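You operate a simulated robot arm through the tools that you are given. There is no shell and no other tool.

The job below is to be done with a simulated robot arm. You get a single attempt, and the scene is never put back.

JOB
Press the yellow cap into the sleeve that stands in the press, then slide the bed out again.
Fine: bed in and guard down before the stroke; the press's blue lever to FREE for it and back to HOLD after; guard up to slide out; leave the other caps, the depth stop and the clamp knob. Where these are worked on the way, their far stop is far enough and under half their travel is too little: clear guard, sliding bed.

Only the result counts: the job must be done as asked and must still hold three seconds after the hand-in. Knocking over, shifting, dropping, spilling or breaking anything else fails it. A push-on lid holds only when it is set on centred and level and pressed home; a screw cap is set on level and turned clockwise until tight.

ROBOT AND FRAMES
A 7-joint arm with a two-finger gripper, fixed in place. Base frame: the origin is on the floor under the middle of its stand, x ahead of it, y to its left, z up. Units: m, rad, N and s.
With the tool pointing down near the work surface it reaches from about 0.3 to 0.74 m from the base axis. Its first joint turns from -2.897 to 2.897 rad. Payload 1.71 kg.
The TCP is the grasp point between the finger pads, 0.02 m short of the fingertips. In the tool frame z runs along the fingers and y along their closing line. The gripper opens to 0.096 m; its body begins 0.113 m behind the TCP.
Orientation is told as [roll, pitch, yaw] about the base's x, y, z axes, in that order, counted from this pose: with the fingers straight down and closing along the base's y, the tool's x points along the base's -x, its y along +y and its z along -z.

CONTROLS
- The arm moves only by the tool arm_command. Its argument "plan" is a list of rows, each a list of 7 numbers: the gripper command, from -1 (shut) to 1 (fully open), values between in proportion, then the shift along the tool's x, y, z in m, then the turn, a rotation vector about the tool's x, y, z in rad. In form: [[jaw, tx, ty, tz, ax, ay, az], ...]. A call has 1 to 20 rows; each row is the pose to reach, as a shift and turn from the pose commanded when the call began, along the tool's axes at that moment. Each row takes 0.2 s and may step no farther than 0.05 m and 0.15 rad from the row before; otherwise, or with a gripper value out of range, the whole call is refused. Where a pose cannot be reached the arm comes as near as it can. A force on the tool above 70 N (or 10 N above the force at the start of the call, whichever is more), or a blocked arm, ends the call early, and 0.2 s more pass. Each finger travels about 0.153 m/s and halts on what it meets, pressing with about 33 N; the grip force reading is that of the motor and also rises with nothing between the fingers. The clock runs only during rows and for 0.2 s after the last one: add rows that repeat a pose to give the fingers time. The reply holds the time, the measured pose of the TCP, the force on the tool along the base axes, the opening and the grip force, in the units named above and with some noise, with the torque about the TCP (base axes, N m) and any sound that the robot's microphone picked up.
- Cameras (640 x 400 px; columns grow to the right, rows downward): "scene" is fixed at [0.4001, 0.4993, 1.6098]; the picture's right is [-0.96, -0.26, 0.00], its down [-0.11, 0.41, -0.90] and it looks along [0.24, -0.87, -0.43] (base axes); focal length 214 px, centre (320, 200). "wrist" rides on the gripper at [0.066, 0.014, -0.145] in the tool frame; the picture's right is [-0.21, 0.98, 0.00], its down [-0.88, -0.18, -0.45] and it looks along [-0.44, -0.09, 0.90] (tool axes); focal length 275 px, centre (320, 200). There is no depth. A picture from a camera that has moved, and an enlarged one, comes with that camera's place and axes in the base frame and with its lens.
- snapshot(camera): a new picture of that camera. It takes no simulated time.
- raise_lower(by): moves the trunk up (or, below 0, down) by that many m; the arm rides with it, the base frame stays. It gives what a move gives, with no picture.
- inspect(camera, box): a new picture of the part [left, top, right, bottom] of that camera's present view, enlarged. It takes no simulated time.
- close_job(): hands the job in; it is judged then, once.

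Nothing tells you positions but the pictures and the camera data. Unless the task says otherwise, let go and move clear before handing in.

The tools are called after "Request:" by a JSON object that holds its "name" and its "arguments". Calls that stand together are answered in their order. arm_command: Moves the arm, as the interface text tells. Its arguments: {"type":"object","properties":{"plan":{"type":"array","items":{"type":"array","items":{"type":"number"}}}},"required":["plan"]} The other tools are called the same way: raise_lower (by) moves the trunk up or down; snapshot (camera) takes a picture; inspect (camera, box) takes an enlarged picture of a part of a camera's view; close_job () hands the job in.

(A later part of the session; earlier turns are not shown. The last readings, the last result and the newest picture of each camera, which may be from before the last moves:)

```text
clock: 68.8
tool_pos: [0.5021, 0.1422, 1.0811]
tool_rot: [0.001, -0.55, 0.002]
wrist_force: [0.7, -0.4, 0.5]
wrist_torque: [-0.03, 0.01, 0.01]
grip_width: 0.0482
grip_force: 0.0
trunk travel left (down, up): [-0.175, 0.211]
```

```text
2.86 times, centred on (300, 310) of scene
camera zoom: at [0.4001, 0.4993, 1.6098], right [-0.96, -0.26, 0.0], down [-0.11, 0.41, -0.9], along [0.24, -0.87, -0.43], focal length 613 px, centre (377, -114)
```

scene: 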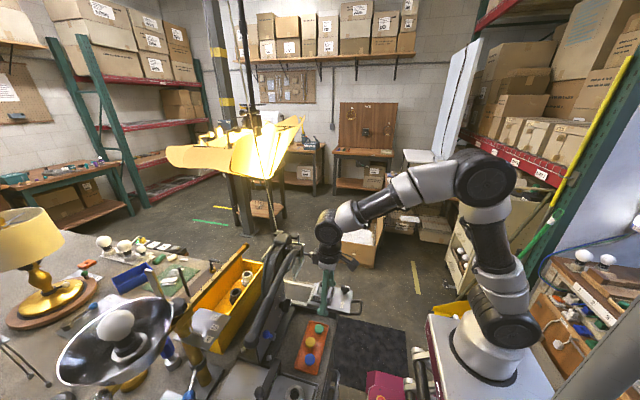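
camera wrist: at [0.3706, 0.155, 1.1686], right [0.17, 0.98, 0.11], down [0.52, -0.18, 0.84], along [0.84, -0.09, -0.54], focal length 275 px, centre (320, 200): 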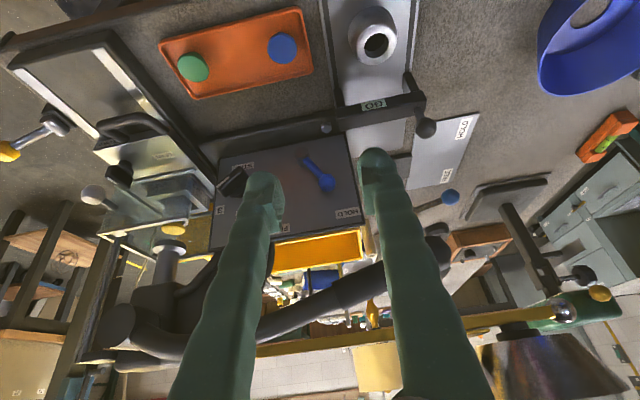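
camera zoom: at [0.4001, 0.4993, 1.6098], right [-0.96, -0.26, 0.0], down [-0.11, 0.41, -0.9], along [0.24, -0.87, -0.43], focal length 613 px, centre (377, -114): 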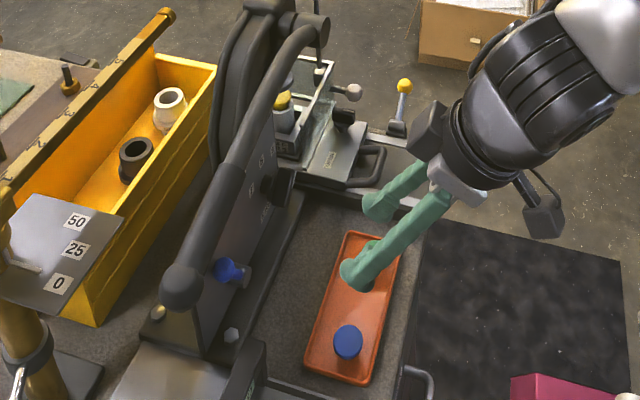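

Request:
{"name": "inspect", "arguments": {"camera": "wrist", "box": [200, 120, 440, 270]}}

Request:
{"name": "inspect", "arguments": {"camera": "wrist", "box": [280, 140, 360, 220]}}

```text
2.67 times, centred on (320, 195) of wrist
camera zoom: at [0.3706, 0.155, 1.1686], right [0.17, 0.98, 0.11], down [0.52, -0.18, 0.84], along [0.84, -0.09, -0.54], focal length 734 px, centre (320, 213)
```

zoom: 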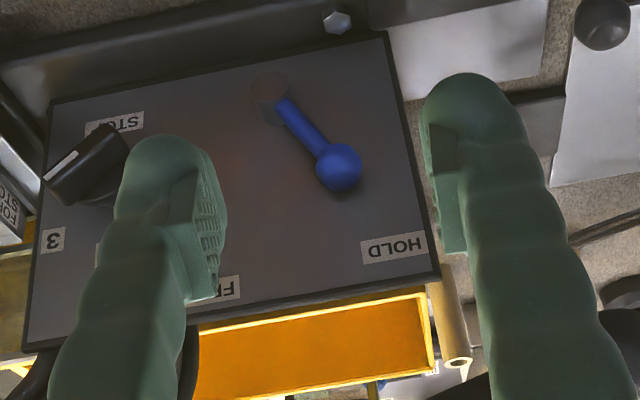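

```text
5.00 times, centred on (320, 180) of wrist
camera zoom: at [0.3706, 0.155, 1.1686], right [0.17, 0.98, 0.11], down [0.52, -0.18, 0.84], along [0.84, -0.09, -0.54], focal length 1376 px, centre (320, 300)
```

zoom: 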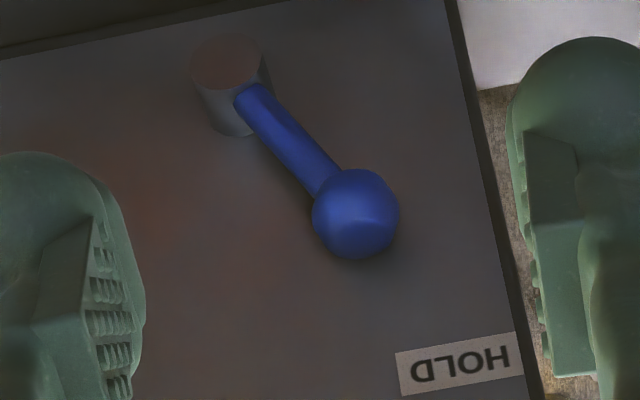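

I need to check clearance to the press lever: there's a box on the hand's front side. I'll look at the hand's geometry.

Request:
{"name": "inspect", "arguments": {"camera": "scene", "box": [300, 240, 400, 350]}}

Request:
{"name": "inspect", "arguments": {"camera": "wrist", "box": [60, 200, 480, 400]}}

```text
3.64 times, centred on (350, 295) of scene
camera zoom: at [0.4001, 0.4993, 1.6098], right [-0.96, -0.26, 0.0], down [-0.11, 0.41, -0.9], along [0.24, -0.87, -0.43], focal length 780 px, centre (211, -146)
```

zoom: 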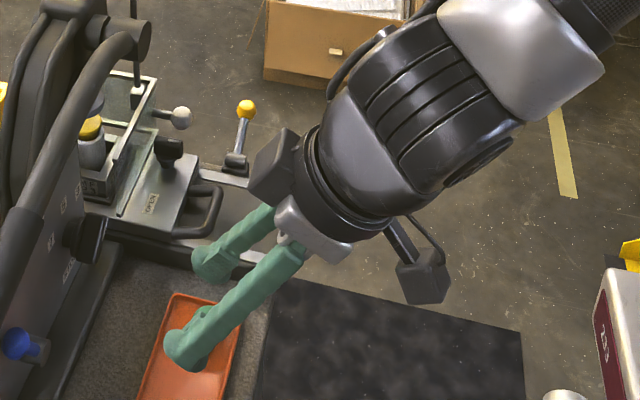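

```text
1.52 times, centred on (270, 300) of wrist
camera zoom: at [0.3706, 0.155, 1.1686], right [0.17, 0.98, 0.11], down [0.52, -0.18, 0.84], along [0.84, -0.09, -0.54], focal length 420 px, centre (396, 48)
```

zoom: 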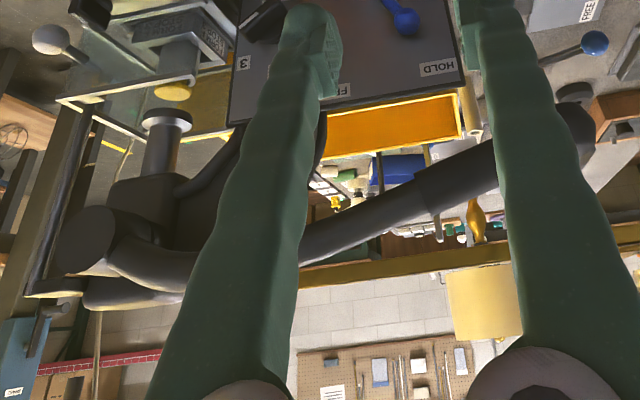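

The box on the hand would come too near the press lever at this tilt. I'll tilt to about 0.9 rad so the hand comes in low from the front, and stop at a pre-approach point.

Request:
{"name": "arm_command", "arguments": {"plan": [[0, -0.004, -0.001, 0.01, 0, -0.1, 0], [0, -0.01, -0.002, 0.03, 0, -0.2, 0], [0, -0.02, -0.0035, 0.055, 0, -0.28, 0], [0, -0.03, -0.0045, 0.08, 0, -0.35, 0], [0, -0.0392, -0.0055, 0.1021, 0, -0.35, 0], [0, -0.0392, -0.0055, 0.1021, 0, -0.35, 0]]}}

Request:
{"name": "snapshot", "arguments": {"camera": "wrist"}}

Request:
{"name": "inspect", "arguments": {"camera": "scene", "box": [230, 270, 360, 380]}}

```text
clock: 70.2
tool_pos: [0.5858, 0.1348, 1.0126]
tool_rot: [-0.002, -0.901, 0.003]
wrist_force: [0.5, 0.0, 0.6]
wrist_torque: [0.0, 0.02, 0.0]
grip_width: 0.0482
grip_force: 0.1
out of reach, approached as far as the arm can: row 2
trunk travel left (down, up): [-0.175, 0.211]
```

```text
taken
camera wrist: at [0.4323, 0.1497, 1.0506], right [0.13, 0.98, 0.16], down [0.2, -0.18, 0.96], along [0.97, -0.09, -0.22], focal length 275 px, centre (320, 200)
```

wrist: 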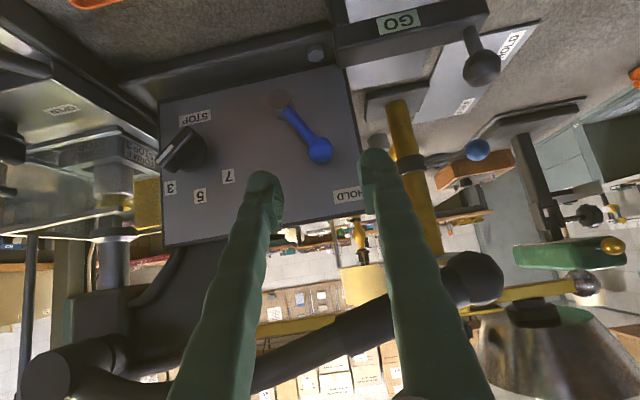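

```text
3.64 times, centred on (295, 325) of scene
camera zoom: at [0.4001, 0.4993, 1.6098], right [-0.96, -0.26, 0.0], down [-0.11, 0.41, -0.9], along [0.24, -0.87, -0.43], focal length 780 px, centre (411, -254)
```

zoom: 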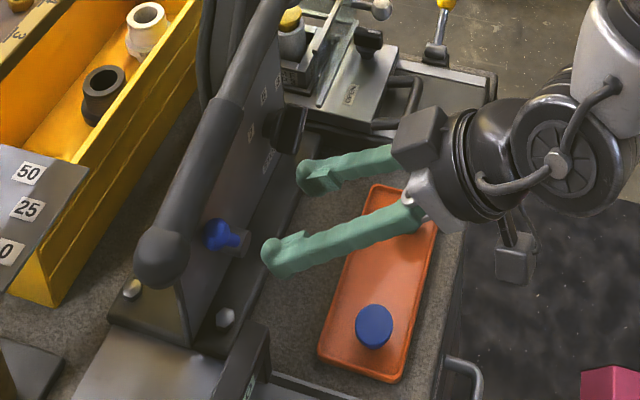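

The low approach works and the blue ball is straight ahead. Advancing partway, then checking.

Request:
{"name": "arm_command", "arguments": {"plan": [[0, -0.0006, -0.0005, 0.025, 0, 0, 0], [0, -0.0012, -0.0005, 0.05, 0, 0, 0], [0, -0.0018, -0.0005, 0.07, 0, 0, 0], [0, -0.0018, -0.0005, 0.07, 0, 0, 0]]}}

Request:
{"name": "snapshot", "arguments": {"camera": "wrist"}}

Request:
{"name": "inspect", "arguments": {"camera": "scene", "box": [230, 270, 360, 380]}}

Request:
{"name": "inspect", "arguments": {"camera": "wrist", "box": [220, 100, 420, 260]}}

```text
clock: 71.2
tool_pos: [0.6439, 0.136, 0.9703]
tool_rot: [0.0, -0.901, 0.002]
wrist_force: [0.4, 0.7, 0.3]
wrist_torque: [0.04, 0.0, -0.02]
grip_width: 0.048
grip_force: 0.1
trunk travel left (down, up): [-0.175, 0.211]
```

```text
taken
camera wrist: at [0.489, 0.1492, 1.008], right [0.13, 0.98, 0.16], down [0.2, -0.18, 0.96], along [0.97, -0.09, -0.22], focal length 275 px, centre (320, 200)
```

wrist: 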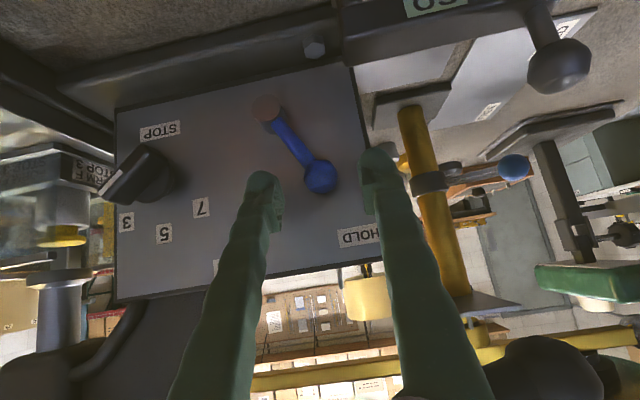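

```text
3.64 times, centred on (295, 325) of scene
camera zoom: at [0.4001, 0.4993, 1.6098], right [-0.96, -0.26, 0.0], down [-0.11, 0.41, -0.9], along [0.24, -0.87, -0.43], focal length 780 px, centre (411, -254)
```

zoom: 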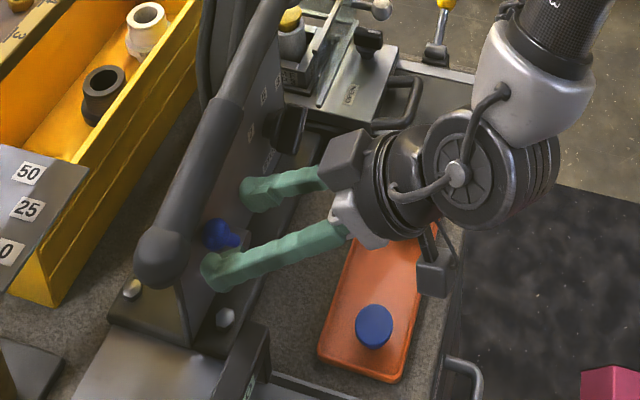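

```text
2.50 times, centred on (320, 180) of wrist
camera zoom: at [0.489, 0.1492, 1.008], right [0.13, 0.98, 0.16], down [0.2, -0.18, 0.96], along [0.97, -0.09, -0.22], focal length 688 px, centre (320, 250)
```

zoom: 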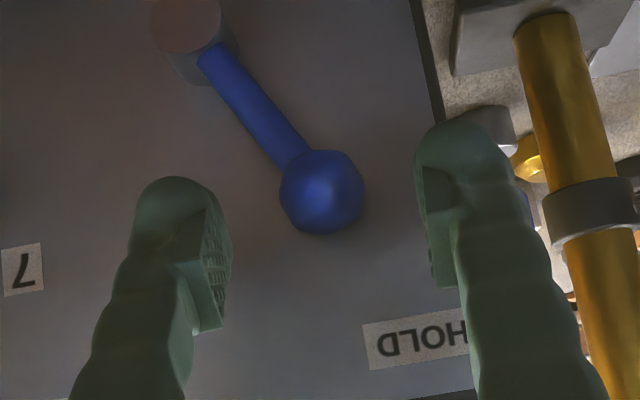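

Request:
{"name": "arm_command", "arguments": {"plan": [[0, -0.001, 0.0006, 0.008, 0, 0, 0], [0, -0.001, 0.0006, 0.015, 0, 0, 0], [0, -0.001, 0.0006, 0.021, 0, 0, 0], [0, -0.001, 0.0006, 0.021, 0, 0, 0]]}}

Request:
{"name": "inspect", "arguments": {"camera": "wrist", "box": [220, 100, 420, 260]}}

Request:
{"name": "inspect", "arguments": {"camera": "scene", "box": [230, 270, 360, 380]}}

```text
clock: 72.2
tool_pos: [0.6597, 0.1353, 0.9588]
tool_rot: [0.0, -0.902, 0.003]
wrist_force: [0.3, -0.3, -0.3]
wrist_torque: [-0.03, 0.02, -0.03]
grip_width: 0.0477
grip_force: 0.1
trunk travel left (down, up): [-0.175, 0.211]
```

```text
2.50 times, centred on (320, 180) of wrist
camera zoom: at [0.5065, 0.1495, 0.9958], right [0.13, 0.98, 0.16], down [0.2, -0.18, 0.96], along [0.97, -0.09, -0.22], focal length 688 px, centre (320, 250)
```

zoom: 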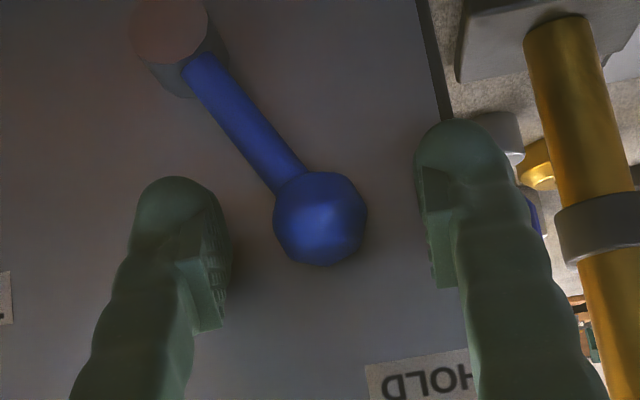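

```text
3.64 times, centred on (295, 325) of scene
camera zoom: at [0.4001, 0.4993, 1.6098], right [-0.96, -0.26, 0.0], down [-0.11, 0.41, -0.9], along [0.24, -0.87, -0.43], focal length 780 px, centre (411, -254)
```

zoom: 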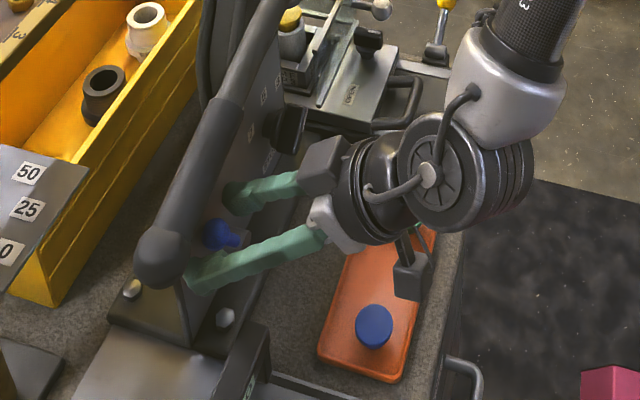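

The ball sits between the fingertips. I'll narrow the gap and sweep the lever toward FREE (−y).

Request:
{"name": "arm_command", "arguments": {"plan": [[-0.2, 0, 0, 0.003, 0, 0, 0], [-0.375, 0, 0, 0.003, 0, 0, 0], [-0.375, 0, -0.008, 0.003, 0, 0, 0], [-0.375, 0, -0.016, 0.003, 0, 0, 0], [-0.375, 0, -0.024, 0.003, 0, 0, 0], [-0.375, 0, -0.032, 0.003, 0, 0, 0]]}}

Request:
{"name": "inspect", "arguments": {"camera": "wrist", "box": [180, 80, 420, 260]}}

```text
clock: 73.5
tool_pos: [0.6632, 0.1031, 0.9571]
tool_rot: [-0.002, -0.9, -0.001]
wrist_force: [0.4, -0.5, 0.2]
wrist_torque: [-0.02, 0.0, 0.03]
grip_width: 0.0297
grip_force: 0.1
trunk travel left (down, up): [-0.175, 0.211]
```

```text
2.22 times, centred on (300, 170) of wrist
camera zoom: at [0.5091, 0.1172, 0.9943], right [0.13, 0.98, 0.16], down [0.2, -0.18, 0.96], along [0.97, -0.09, -0.22], focal length 612 px, centre (364, 267)
```

zoom: 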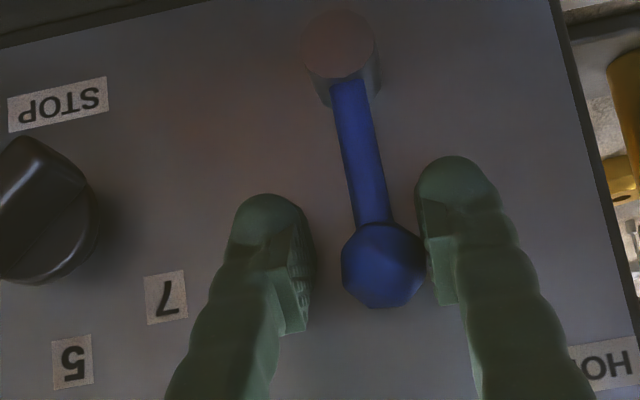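

The lever is moving, now past vertical. Continuing to its FREE end.

Request:
{"name": "arm_command", "arguments": {"plan": [[-0.375, 0, -0.008, 0, 0, 0, 0], [-0.375, 0, -0.016, 0, 0, 0, 0], [-0.375, 0, -0.024, 0, 0, 0, 0], [-0.375, 0, -0.029, 0, 0, 0, 0]]}}

Request:
{"name": "inspect", "arguments": {"camera": "wrist", "box": [180, 80, 420, 260]}}

```text
clock: 74.5
tool_pos: [0.6627, 0.0746, 0.9573]
tool_rot: [-0.002, -0.901, 0.003]
wrist_force: [0.0, -0.7, 0.0]
wrist_torque: [0.0, -0.01, 0.03]
grip_width: 0.0302
grip_force: 0.1
trunk travel left (down, up): [-0.175, 0.211]
```

```text
2.22 times, centred on (300, 170) of wrist
camera zoom: at [0.5087, 0.0881, 0.9953], right [0.13, 0.98, 0.16], down [0.2, -0.18, 0.96], along [0.97, -0.09, -0.22], focal length 612 px, centre (364, 267)
```

zoom: 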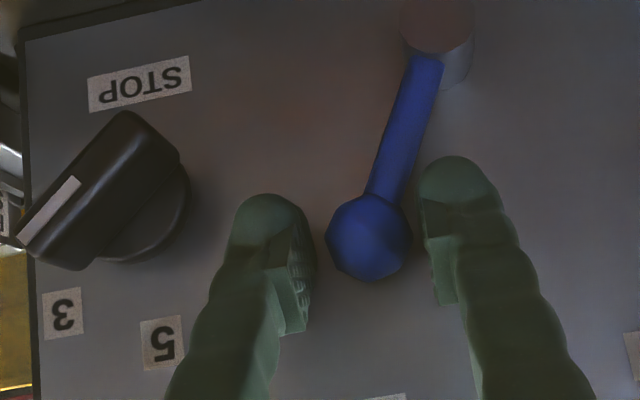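

Request:
{"name": "arm_command", "arguments": {"plan": [[-0.375, 0, -0.003, 0, 0, 0, 0], [-0.375, 0, -0.006, 0, 0, 0, 0], [-0.375, 0, -0.006, 0, 0, 0, 0]]}}

Request:
{"name": "inspect", "arguments": {"camera": "wrist", "box": [180, 80, 420, 260]}}

```text
clock: 75.3
tool_pos: [0.6625, 0.0693, 0.9579]
tool_rot: [-0.001, -0.898, 0.006]
wrist_force: [0.8, 5.4, -0.6]
wrist_torque: [0.03, 0.01, 0.01]
grip_width: 0.0338
grip_force: 3.0
trunk travel left (down, up): [-0.175, 0.211]
```

```text
2.22 times, centred on (300, 170) of wrist
camera zoom: at [0.5087, 0.0835, 0.9952], right [0.12, 0.98, 0.16], down [0.2, -0.18, 0.96], along [0.97, -0.09, -0.22], focal length 612 px, centre (364, 267)
```

zoom: 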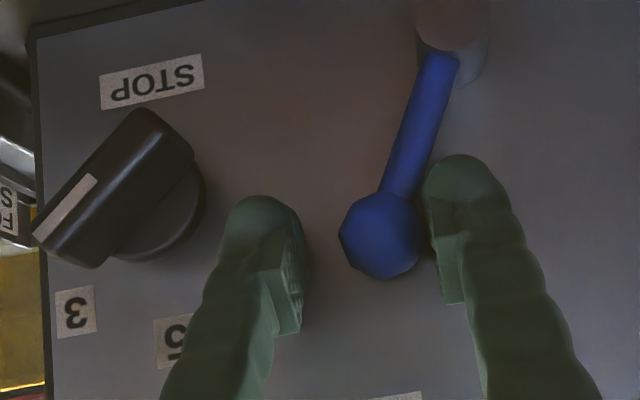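

The lever is against its FREE stop. I'll centre the fingers so they don't touch it, then retreat along the tool axis.

Request:
{"name": "arm_command", "arguments": {"plan": [[-0.3, 0, 0.003, 0, 0, 0, 0], [-0.1, 0, 0.005, 0, 0, 0, 0], [0, 0, 0.005, -0.02, 0, 0, 0], [0, 0, 0.005, -0.05, 0, 0, 0], [0, 0, 0.005, -0.09, 0, 0, 0], [0, 0, 0.005, -0.13, 0, 0, 0], [0, 0, 0.005, -0.13, 0, 0, 0]]}}

Request:
{"name": "snapshot", "arguments": {"camera": "wrist"}}

Request:
{"name": "inspect", "arguments": {"camera": "wrist", "box": [180, 80, 460, 280]}}

Request:
{"name": "inspect", "arguments": {"camera": "scene", "box": [225, 230, 345, 390]}}

```text
clock: 77.0
tool_pos: [0.5618, 0.0727, 1.0382]
tool_rot: [-0.001, -0.9, 0.003]
wrist_force: [0.6, 0.4, -0.1]
wrist_torque: [-0.03, 0.01, 0.02]
grip_width: 0.0479
grip_force: 0.1
trunk travel left (down, up): [-0.175, 0.211]
```

```text
taken
camera wrist: at [0.4071, 0.0867, 1.0749], right [0.13, 0.98, 0.16], down [0.2, -0.18, 0.96], along [0.97, -0.09, -0.22], focal length 275 px, centre (320, 200)
```

wrist: 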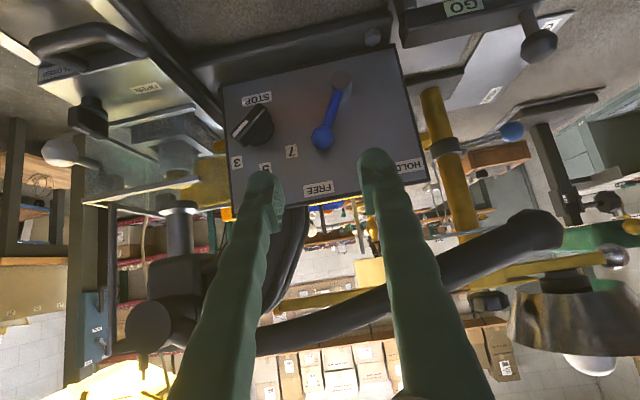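

```text
2.00 times, centred on (320, 180) of wrist
camera zoom: at [0.4071, 0.0867, 1.0749], right [0.13, 0.98, 0.16], down [0.2, -0.18, 0.96], along [0.97, -0.09, -0.22], focal length 551 px, centre (320, 240)
```

zoom: 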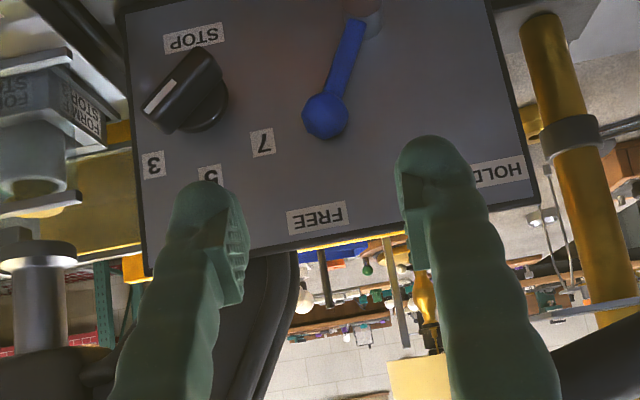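

```text
2.50 times, centred on (285, 310) of scene
camera zoom: at [0.4001, 0.4993, 1.6098], right [-0.96, -0.26, 0.0], down [-0.11, 0.41, -0.9], along [0.24, -0.87, -0.43], focal length 536 px, centre (408, -75)
```

zoom: 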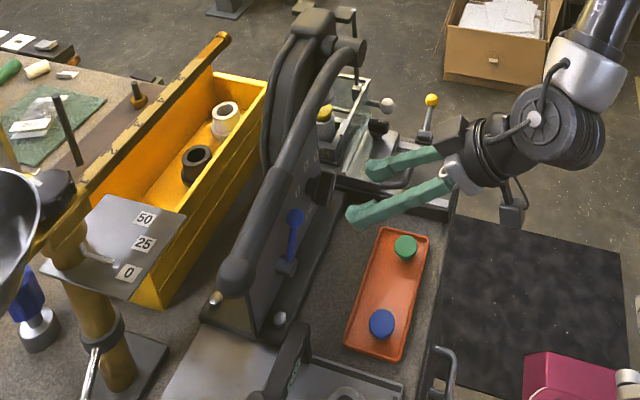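

The blue lever now points at FREE. The press lever's end is near (0.646, 0.237, 1.079), and its straight grip runs at x ≈ 0.646. I'll back up and go above it with a smaller tilt, fingers closed, to press it down.

Request:
{"name": "arm_command", "arguments": {"plan": [[-0.3, -0.015, 0.015, -0.03, 0, 0.12, 0], [-0.6, -0.03, 0.03, -0.06, 0, 0.24, 0], [-1, -0.045, 0.045, -0.09, 0, 0.36, 0], [-1, -0.06, 0.06, -0.115, 0, 0.48, 0], [-1, -0.0724, 0.08, -0.134, 0, 0.6, 0], [-1, -0.0724, 0.08, -0.134, 0, 0.6, 0]]}}

Request:
{"name": "snapshot", "arguments": {"camera": "wrist"}}

Request:
{"name": "inspect", "arguments": {"camera": "scene", "box": [225, 210, 365, 370]}}

```text
clock: 78.3
tool_pos: [0.5018, 0.1557, 1.1784]
tool_rot: [-0.004, -0.299, 0.003]
wrist_force: [-0.4, -0.1, 0.6]
wrist_torque: [-0.03, -0.03, 0.01]
grip_width: 0.0
grip_force: 29.4
trunk travel left (down, up): [-0.175, 0.211]
```

```text
taken
camera wrist: at [0.3962, 0.1692, 1.2955], right [0.2, 0.98, 0.06], down [0.71, -0.18, 0.68], along [0.68, -0.09, -0.73], focal length 275 px, centre (320, 200)
```

wrist: 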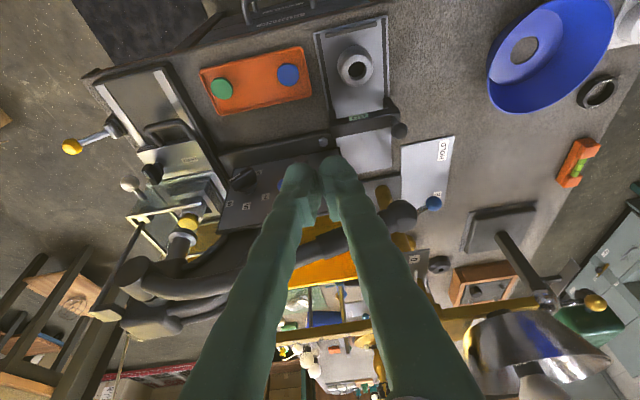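

```text
2.50 times, centred on (295, 290) of scene
camera zoom: at [0.4001, 0.4993, 1.6098], right [-0.96, -0.26, 0.0], down [-0.11, 0.41, -0.9], along [0.24, -0.87, -0.43], focal length 536 px, centre (382, -25)
```

zoom: 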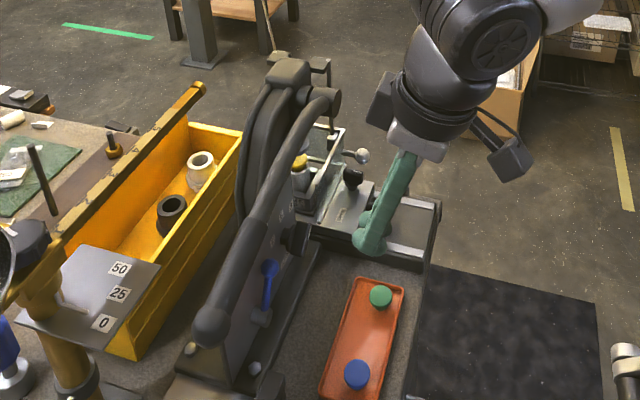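

Lever end confirmed at (0.645, 0.233, 1.081). I'll move above its outer grip with the closed fingers, staying high until over it.

Request:
{"name": "arm_command", "arguments": {"plan": [[-1, -0.043, 0.02, 0.0133, 0, 0, 0], [-1, -0.086, 0.04, 0.0266, 0, 0, 0], [-1, -0.1309, 0.0568, 0.0405, 0, 0, 0], [-1, -0.1231, 0.0568, 0.0658, 0, 0, 0], [-1, -0.1231, 0.0568, 0.0658, 0, 0, 0]]}}

Request:
{"name": "snapshot", "arguments": {"camera": "wrist"}}

Request:
{"name": "inspect", "arguments": {"camera": "scene", "box": [205, 210, 345, 370]}}

Request:
{"name": "inspect", "arguments": {"camera": "wrist", "box": [240, 100, 400, 220]}}

```text
clock: 79.5
tool_pos: [0.639, 0.2095, 1.1521]
tool_rot: [-0.002, -0.299, 0.001]
wrist_force: [0.0, 0.4, 0.5]
wrist_torque: [-0.01, -0.04, -0.01]
grip_width: 0.0
grip_force: 29.8
trunk travel left (down, up): [-0.175, 0.211]
```

```text
taken
camera wrist: at [0.5339, 0.2235, 1.2699], right [0.2, 0.98, 0.06], down [0.71, -0.18, 0.68], along [0.68, -0.09, -0.73], focal length 275 px, centre (320, 200)
```

wrist: 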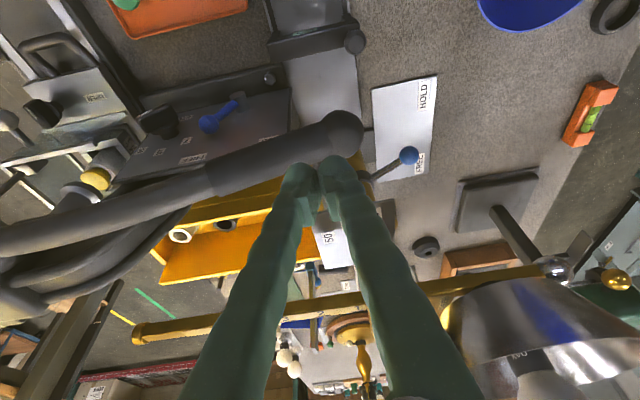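

```text
2.50 times, centred on (275, 290) of scene
camera zoom: at [0.4001, 0.4993, 1.6098], right [-0.96, -0.26, 0.0], down [-0.11, 0.41, -0.9], along [0.24, -0.87, -0.43], focal length 536 px, centre (432, -25)
```

zoom: 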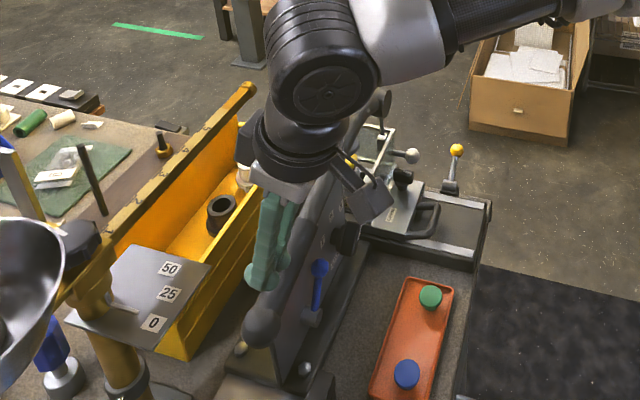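

```text
3.33 times, centred on (320, 160) of wrist
camera zoom: at [0.5339, 0.2235, 1.2699], right [0.2, 0.98, 0.06], down [0.71, -0.18, 0.68], along [0.68, -0.09, -0.73], focal length 918 px, centre (320, 333)
```

zoom: 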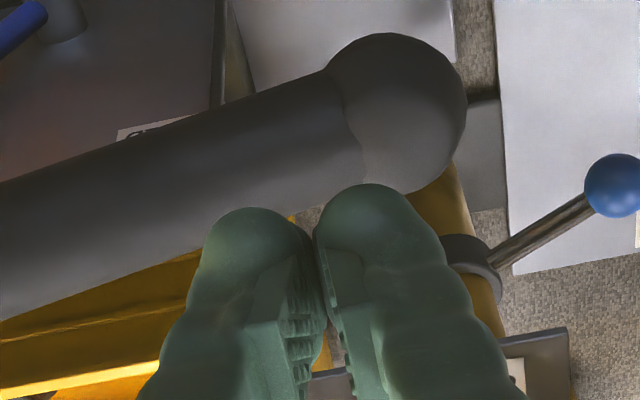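

The lever is right under the fingertips. Lowering to contact.

Request:
{"name": "arm_command", "arguments": {"plan": [[-1, 0.003, 0, 0.0143, 0, 0, 0], [-1, 0.006, 0, 0.0239, 0, 0, 0], [-1, 0.0071, 0, 0.0277, 0, 0, 0], [-1, 0.0083, 0, 0.0315, 0, 0, 0]]}}

Request:
{"name": "inspect", "arguments": {"camera": "wrist", "box": [240, 100, 400, 220]}}

Request:
{"name": "inspect", "arguments": {"camera": "scene", "box": [255, 270, 315, 350]}}

```text
clock: 80.5
tool_pos: [0.6394, 0.2098, 1.1204]
tool_rot: [0.0, -0.304, 0.001]
wrist_force: [-1.4, 0.9, 6.5]
wrist_torque: [-0.03, -0.05, -0.07]
grip_width: 0.0002
grip_force: 29.5
trunk travel left (down, up): [-0.175, 0.211]
```

```text
3.33 times, centred on (320, 160) of wrist
camera zoom: at [0.5333, 0.2239, 1.2385], right [0.2, 0.98, 0.06], down [0.7, -0.18, 0.69], along [0.68, -0.09, -0.72], focal length 918 px, centre (320, 333)
```

zoom: 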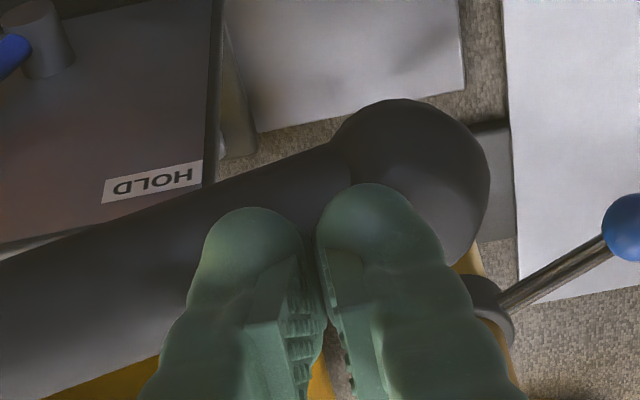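

```text
5.00 times, centred on (285, 310) of scene
camera zoom: at [0.4001, 0.4993, 1.6098], right [-0.96, -0.26, 0.0], down [-0.11, 0.41, -0.9], along [0.24, -0.87, -0.43], focal length 1072 px, centre (495, -350)
```

zoom: 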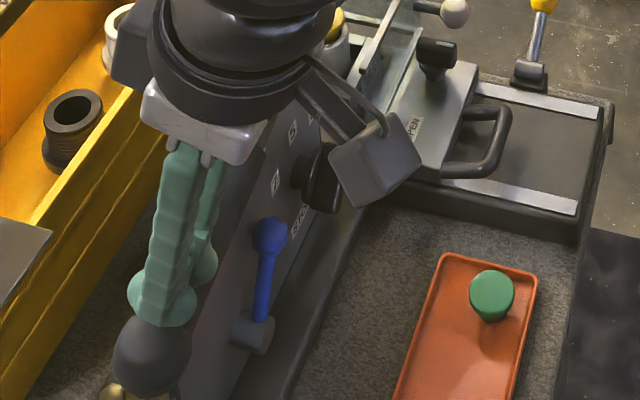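

Contact at 6.5 N. I'll press the lever down along its arc, starting with a small move to see how it responds.

Request:
{"name": "arm_command", "arguments": {"plan": [[-1, 0.0015, 0, 0.0048, 0, 0, 0], [-1, 0.003, 0, 0.0096, 0, 0, 0], [-1, 0.0046, -0.0004, 0.015, 0, 0, 0]]}}

Request:
{"name": "inspect", "arguments": {"camera": "scene", "box": [255, 270, 315, 350]}}

Request:
{"name": "inspect", "arguments": {"camera": "wrist", "box": [240, 100, 400, 220]}}

```text
clock: 81.3
tool_pos: [0.6226, 0.2126, 1.1132]
tool_rot: [0.002, -0.311, 0.002]
wrist_force: [-6.5, 9.7, 36.5]
wrist_torque: [0.45, -2.81, 0.5]
grip_width: 0.0
grip_force: 29.1
trunk travel left (down, up): [-0.175, 0.211]
```

```text
5.00 times, centred on (285, 310) of scene
camera zoom: at [0.4001, 0.4993, 1.6098], right [-0.96, -0.26, 0.0], down [-0.11, 0.41, -0.9], along [0.24, -0.87, -0.43], focal length 1072 px, centre (495, -350)
```

zoom: 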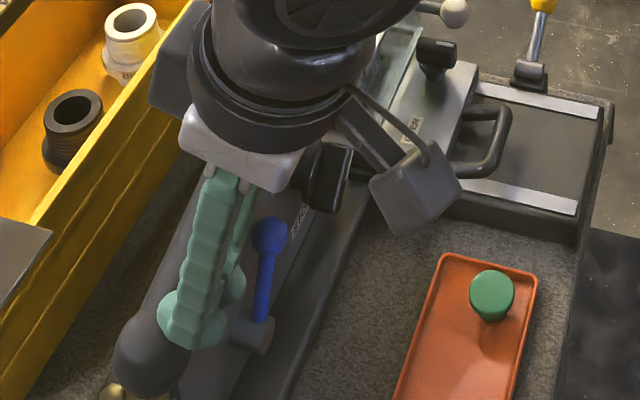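

```text
3.33 times, centred on (320, 160) of wrist
camera zoom: at [0.5164, 0.2254, 1.2299], right [0.19, 0.98, 0.06], down [0.7, -0.18, 0.69], along [0.69, -0.09, -0.72], focal length 918 px, centre (320, 333)
```

zoom: 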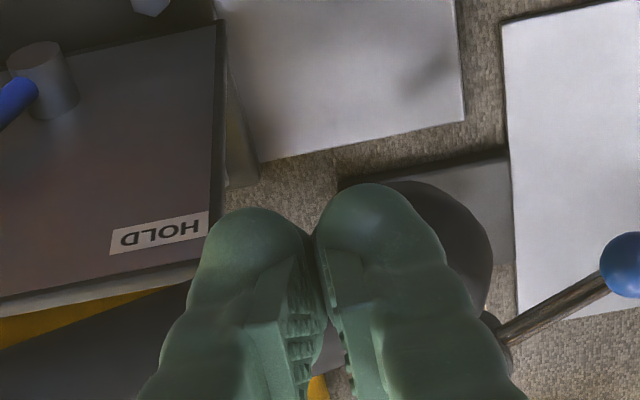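

The tilted fingertip slid toward −x off the round lever, which I don't want. I'll lift clear right away and use a steadier contact: vertical tool, yawed 90°, with the lever resting in the groove between the two fingertips.

Request:
{"name": "arm_command", "arguments": {"plan": [[-1, -0.006, 0, -0.0191, 0, 0, 0], [-1, -0.0118, 0, -0.0382, 0, 0, 0], [-1, -0.0207, 0, -0.0669, 0, 0, 0], [-1, -0.0207, 0, -0.0669, 0, 0, 0]]}}

Request:
{"name": "snapshot", "arguments": {"camera": "wrist"}}

Request:
{"name": "inspect", "arguments": {"camera": "scene", "box": [215, 220, 345, 370]}}

```text
clock: 82.3
tool_pos: [0.6319, 0.2108, 1.1779]
tool_rot: [-0.001, -0.306, 0.001]
wrist_force: [-0.5, 0.6, 0.5]
wrist_torque: [0.01, -0.02, -0.04]
grip_width: 0.0
grip_force: 29.8
trunk travel left (down, up): [-0.175, 0.211]
```

```text
taken
camera wrist: at [0.5248, 0.2241, 1.2952], right [0.19, 0.98, 0.06], down [0.7, -0.18, 0.69], along [0.69, -0.09, -0.72], focal length 275 px, centre (320, 200)
```

wrist: 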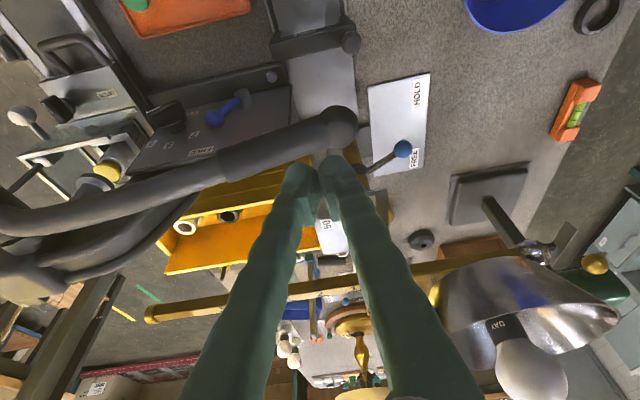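

```text
2.67 times, centred on (280, 295) of scene
camera zoom: at [0.4001, 0.4993, 1.6098], right [-0.96, -0.26, 0.0], down [-0.11, 0.41, -0.9], along [0.24, -0.87, -0.43], focal length 572 px, centre (427, -53)
```

zoom: 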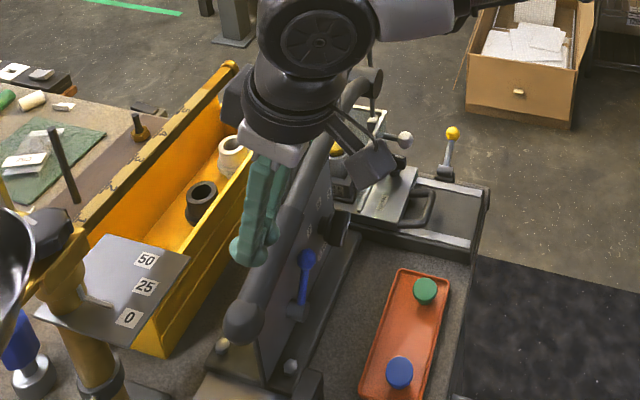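

Request:
{"name": "arm_command", "arguments": {"plan": [[-1, 0, 0, -0.01, 0, 0.1, 0], [-1, 0, 0, -0.02, 0, 0.2, 0], [-1, 0, 0, -0.03, 0, 0.304, 0], [-1, 0, 0, -0.03, 0, 0.304, 0]]}}

Request:
{"name": "arm_command", "arguments": {"plan": [[-1, 0, 0, 0, 0, 0, -0.14], [-1, 0, 0, 0, 0, 0, -0.28], [-1, 0, 0, 0, 0, 0, -0.42], [-1, 0, 0, 0, 0, 0, -0.56], [-1, 0, 0, 0, 0, 0, -0.7], [-1, 0, 0, 0, 0, 0, -0.84], [-1, 0, 0, 0, 0, 0, -0.98], [-1, 0, 0, 0, 0, 0, -1.12], [-1, 0, 0, 0, 0, 0, -1.26], [-1, 0, 0, 0, 0, 0, -1.4], [-1, 0, 0, 0, 0, 0, -1.54], [-1, 0, 0, 0, 0, 0, -1.571], [-1, 0, 0, 0, 0, 0, -1.571]]}}

Request:
{"name": "snapshot", "arguments": {"camera": "wrist"}}

Request:
{"name": "inspect", "arguments": {"camera": "scene", "box": [215, 220, 345, 370]}}

```text
clock: 83.3
tool_pos: [0.6332, 0.2116, 1.2054]
tool_rot: [-0.003, 0.006, 0.002]
wrist_force: [-0.4, -0.4, 0.6]
wrist_torque: [0.0, -0.06, -0.01]
grip_width: 0.0
grip_force: 29.8
trunk travel left (down, up): [-0.175, 0.211]
```

```text
clock: 86.2
tool_pos: [0.6359, 0.213, 1.2052]
tool_rot: [0.006, 0.002, 1.573]
wrist_force: [0.1, -0.3, -0.2]
wrist_torque: [0.0, -0.02, 0.01]
grip_width: 0.0
grip_force: 29.9
trunk travel left (down, up): [-0.175, 0.211]
```

```text
taken
camera wrist: at [0.6237, 0.1472, 1.3496], right [-0.98, 0.2, 0.01], down [0.18, 0.88, 0.44], along [0.09, 0.43, -0.9], focal length 275 px, centre (320, 200)
```

wrist: 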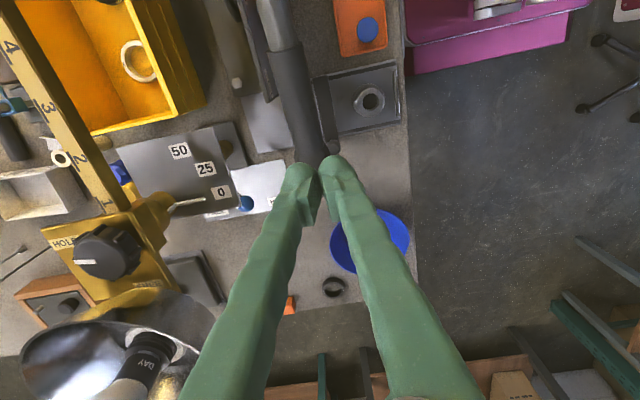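

```text
2.67 times, centred on (280, 295) of scene
camera zoom: at [0.4001, 0.4993, 1.6098], right [-0.96, -0.26, 0.0], down [-0.11, 0.41, -0.9], along [0.24, -0.87, -0.43], focal length 572 px, centre (427, -53)
```

zoom: 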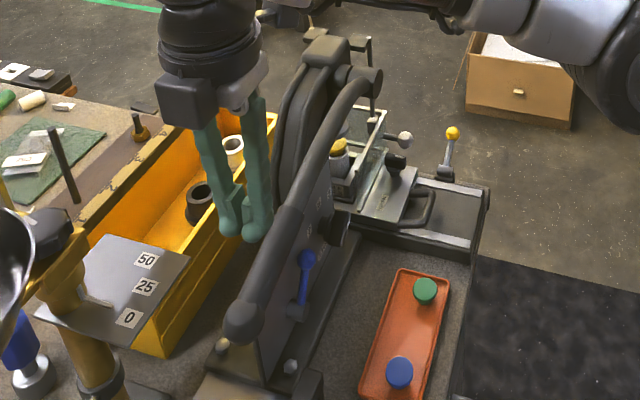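

Request:
{"name": "inspect", "arguments": {"camera": "wrist", "box": [240, 20, 400, 200]}}

```text
2.22 times, centred on (320, 110) of wrist
camera zoom: at [0.6237, 0.1472, 1.3496], right [-0.98, 0.2, 0.01], down [0.18, 0.88, 0.44], along [0.09, 0.43, -0.9], focal length 612 px, centre (320, 400)
```

zoom: 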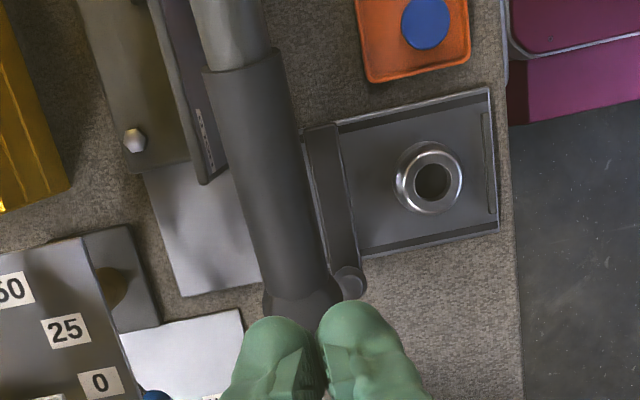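

The lever grip is 30 mm thick with its axis at x = 0.647. I'll open a 10 mm gap as a groove, centre on it and lower to contact.

Request:
{"name": "arm_command", "arguments": {"plan": [[-0.79, 0.006, -0.0093, 0.02, 0, 0, 0], [-0.79, 0.0132, -0.0093, 0.045, 0, 0, 0], [-0.79, 0.0132, -0.0093, 0.066, 0, 0, 0], [-0.79, 0.0132, -0.0093, 0.074, 0, 0, 0], [-0.79, 0.0132, -0.0093, 0.08, 0, 0, 0]]}}

Request:
{"name": "inspect", "arguments": {"camera": "wrist", "box": [240, 60, 400, 220]}}

```text
clock: 87.3
tool_pos: [0.6403, 0.1971, 1.1238]
tool_rot: [-0.001, 0.0, 1.574]
wrist_force: [1.8, 1.3, 12.6]
wrist_torque: [-0.08, -0.18, 0.03]
grip_width: 0.0112
grip_force: 0.4
trunk travel left (down, up): [-0.175, 0.211]
```

```text
2.50 times, centred on (320, 140) of wrist
camera zoom: at [0.6272, 0.1318, 1.2679], right [-0.98, 0.2, 0.0], down [0.18, 0.88, 0.45], along [0.09, 0.44, -0.9], focal length 688 px, centre (320, 350)
```

zoom: 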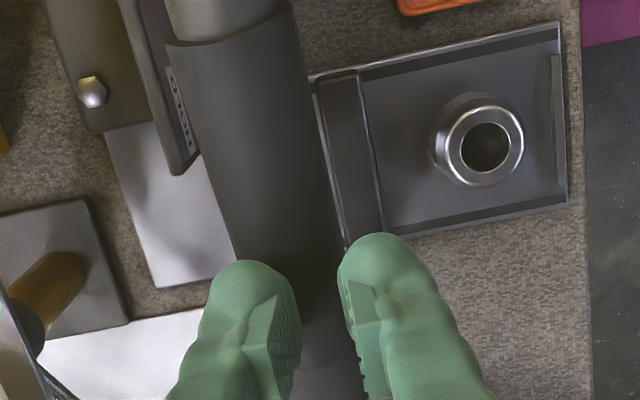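

The groove is about 6 mm short in x. I'll lift slightly, shift and lower again.

Request:
{"name": "arm_command", "arguments": {"plan": [[-0.79, 0, 0, -0.008, 0, 0, 0], [-0.79, 0, -0.006, -0.008, 0, 0, 0], [-0.79, 0, -0.006, -0.004, 0, 0, 0], [-0.79, 0, -0.006, -0.002, 0, 0, 0]]}}

Request:
{"name": "inspect", "arguments": {"camera": "wrist", "box": [240, 60, 400, 220]}}

```text
clock: 88.3
tool_pos: [0.6464, 0.1976, 1.1249]
tool_rot: [0.005, 0.003, 1.572]
wrist_force: [0.4, 0.2, 1.3]
wrist_torque: [-0.03, 0.01, -0.02]
grip_width: 0.0102
grip_force: 0.0
trunk travel left (down, up): [-0.175, 0.211]
```

```text
2.50 times, centred on (320, 140) of wrist
camera zoom: at [0.6343, 0.1324, 1.2681], right [-0.98, 0.2, 0.01], down [0.19, 0.88, 0.44], along [0.09, 0.43, -0.9], focal length 688 px, centre (320, 350)
```

zoom: 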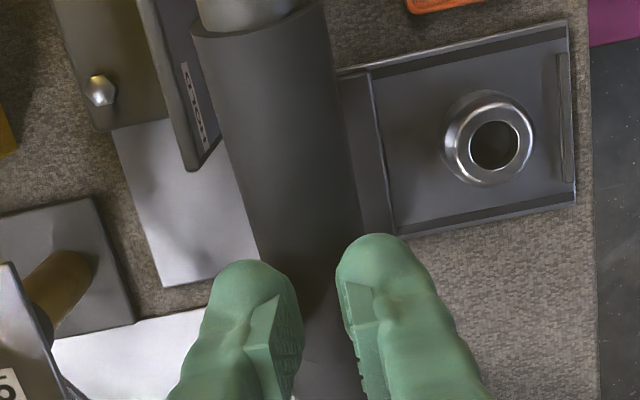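

Centred now. Pressing down in small steps.

Request:
{"name": "arm_command", "arguments": {"plan": [[-0.79, 0, 0, 0.003, 0, 0, 0], [-0.79, 0, 0, 0.006, 0, 0, 0], [-0.79, 0, 0, 0.009, 0, 0, 0]]}}

Request:
{"name": "inspect", "arguments": {"camera": "wrist", "box": [240, 60, 400, 220]}}

Request:
{"name": "inspect", "arguments": {"camera": "scene", "box": [240, 230, 340, 350]}}

```text
clock: 89.2
tool_pos: [0.646, 0.1983, 1.1188]
tool_rot: [-0.003, -0.002, 1.572]
wrist_force: [9.7, 6.8, 25.5]
wrist_torque: [-0.08, -0.47, 0.12]
grip_width: 0.0155
grip_force: 4.5
trunk travel left (down, up): [-0.175, 0.211]
```

```text
2.50 times, centred on (320, 140) of wrist
camera zoom: at [0.6326, 0.1325, 1.2627], right [-0.98, 0.2, 0.0], down [0.18, 0.88, 0.45], along [0.09, 0.44, -0.89], focal length 688 px, centre (320, 350)
```

zoom: 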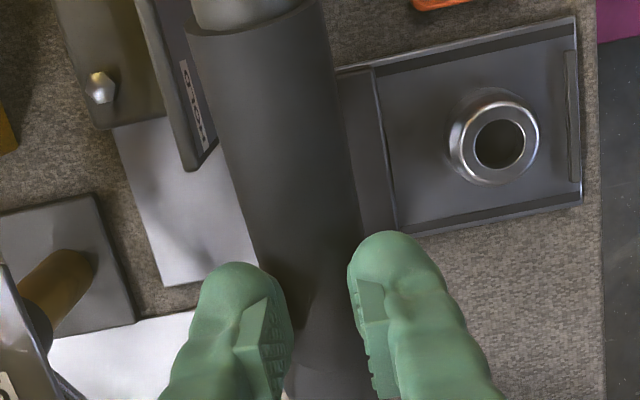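

```text
3.33 times, centred on (290, 290) of scene
camera zoom: at [0.4001, 0.4993, 1.6098], right [-0.96, -0.26, 0.0], down [-0.11, 0.41, -0.9], along [0.24, -0.87, -0.43], focal length 715 px, centre (420, -100)
```

zoom: 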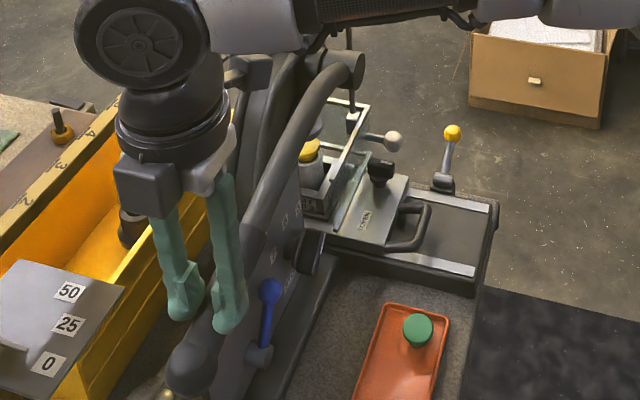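

With the partial opening command the fingers get pried apart. I'll lift, close fully (the two round tips still form a groove) and press harder.

Request:
{"name": "arm_command", "arguments": {"plan": [[-0.79, 0, 0, -0.01, 0, 0, 0], [-1, 0, 0, -0.012, 0, 0, 0], [-1, 0, 0, -0.008, 0, 0, 0], [-1, 0, 0, -0.004, 0, 0, 0], [-1, 0, 0, -0.001, 0, 0, 0]]}}

Request:
{"name": "arm_command", "arguments": {"plan": [[-1, 0, 0, 0.002, 0, 0, 0], [-1, 0, 0, 0.004, 0, 0, 0]]}}

Request:
{"name": "inspect", "arguments": {"camera": "wrist", "box": [240, 60, 400, 220]}}

```text
clock: 90.3
tool_pos: [0.646, 0.1948, 1.1244]
tool_rot: [-0.007, -0.003, 1.571]
wrist_force: [11.4, -2.3, 50.4]
wrist_torque: [-0.39, -0.42, 0.2]
grip_width: 0.0062
grip_force: 29.5
trunk travel left (down, up): [-0.175, 0.211]
```

```text
clock: 91.0
tool_pos: [0.6439, 0.1957, 1.1235]
tool_rot: [-0.015, -0.005, 1.57]
wrist_force: [10.0, -2.6, 64.7]
wrist_torque: [-0.46, -0.36, 0.35]
grip_width: 0.0058
grip_force: 29.8
trunk travel left (down, up): [-0.175, 0.211]
```

```text
2.50 times, centred on (320, 140) of wrist
camera zoom: at [0.6297, 0.1297, 1.2668], right [-0.98, 0.21, -0.01], down [0.18, 0.87, 0.45], along [0.1, 0.44, -0.89], focal length 688 px, centre (320, 350)
```

zoom: 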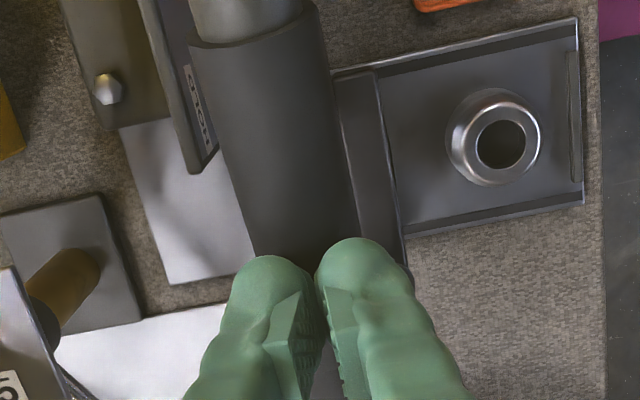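

65 N on the lever and it has barely moved. Before pushing harder, I'll hold this load for a second to see whether it creeps.

Request:
{"name": "arm_command", "arguments": {"plan": [[-1, 0, 0, 0, 0, 0, 0], [-1, 0, 0, 0, 0, 0, 0], [-1, 0, 0, 0, 0, 0, 0], [-1, 0, 0, 0, 0, 0, 0]]}}

Request:
{"name": "inspect", "arguments": {"camera": "scene", "box": [240, 220, 340, 350]}}

```text
clock: 92.0
tool_pos: [0.6469, 0.1959, 1.1234]
tool_rot: [-0.016, -0.006, 1.572]
wrist_force: [9.4, -2.4, 64.2]
wrist_torque: [-0.56, -0.51, -0.03]
grip_width: 0.0061
grip_force: 29.7
trunk travel left (down, up): [-0.175, 0.211]
```

```text
3.08 times, centred on (290, 285) of scene
camera zoom: at [0.4001, 0.4993, 1.6098], right [-0.96, -0.26, 0.0], down [-0.11, 0.41, -0.9], along [0.24, -0.87, -0.43], focal length 660 px, centre (412, -62)
```

zoom: 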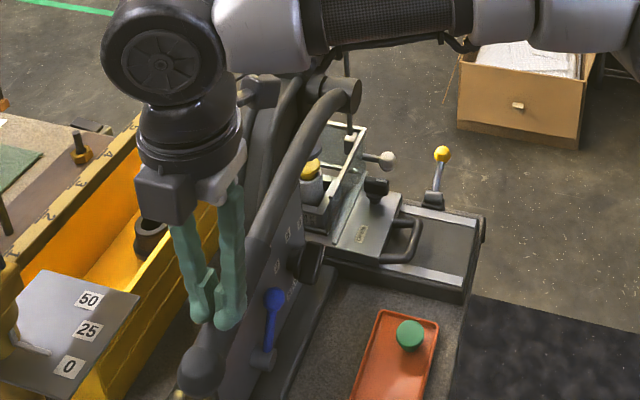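

It's firmly blocked downward. I'm unloading and will look closely at the press head, hub and mechanism before doing anything else.

Request:
{"name": "arm_command", "arguments": {"plan": [[-1, 0, 0, -0.005, 0, 0, 0], [-1, 0, 0, -0.012, 0, 0, 0], [-1, 0, 0, -0.03, 0, 0, 0], [-1, 0, 0, -0.06, 0, 0, 0], [-1, 0, 0, -0.09, 0, 0, 0], [-1, 0, 0, -0.09, 0, 0, 0]]}}

Request:
{"name": "snapshot", "arguments": {"camera": "wrist"}}

Request:
{"name": "inspect", "arguments": {"camera": "scene", "box": [270, 225, 330, 275]}}

Request:
{"name": "inspect", "arguments": {"camera": "scene", "box": [255, 300, 315, 370]}}

```text
clock: 93.3
tool_pos: [0.6521, 0.1963, 1.2038]
tool_rot: [0.008, 0.0, 1.573]
wrist_force: [0.0, -0.5, -0.5]
wrist_torque: [-0.03, 0.01, 0.01]
grip_width: 0.0
grip_force: 29.3
out of reach, approached as far as the arm can: row 5, 6
trunk travel left (down, up): [-0.175, 0.211]
```

```text
taken
camera wrist: at [0.6396, 0.1314, 1.3488], right [-0.98, 0.2, 0.01], down [0.19, 0.88, 0.44], along [0.08, 0.43, -0.9], focal length 275 px, centre (320, 200)
```

wrist: 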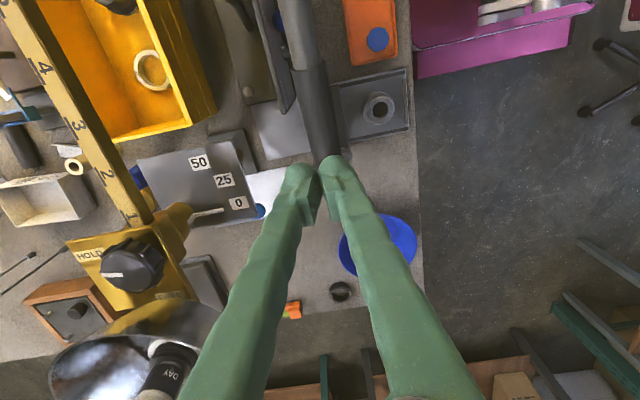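

```text
8.00 times, centred on (300, 250) of scene
camera zoom: at [0.4001, 0.4993, 1.6098], right [-0.96, -0.26, 0.0], down [-0.11, 0.41, -0.9], along [0.24, -0.87, -0.43], focal length 1716 px, centre (480, -200)
```

zoom: 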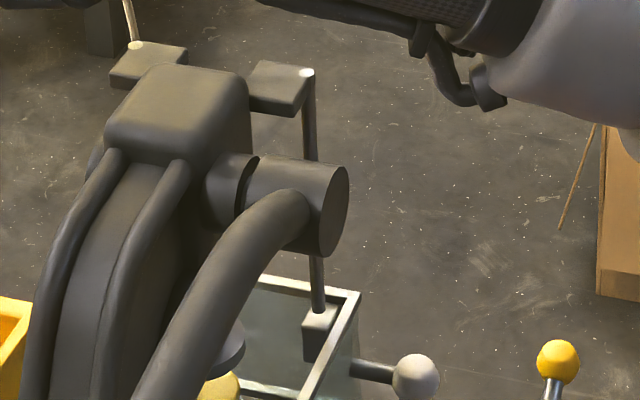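

```text
5.71 times, centred on (285, 335) of scene
camera zoom: at [0.4001, 0.4993, 1.6098], right [-0.96, -0.26, 0.0], down [-0.11, 0.41, -0.9], along [0.24, -0.87, -0.43], focal length 1226 px, centre (520, -571)
```

zoom: 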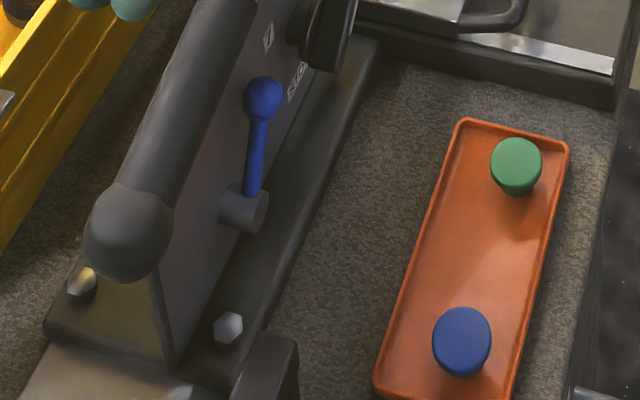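

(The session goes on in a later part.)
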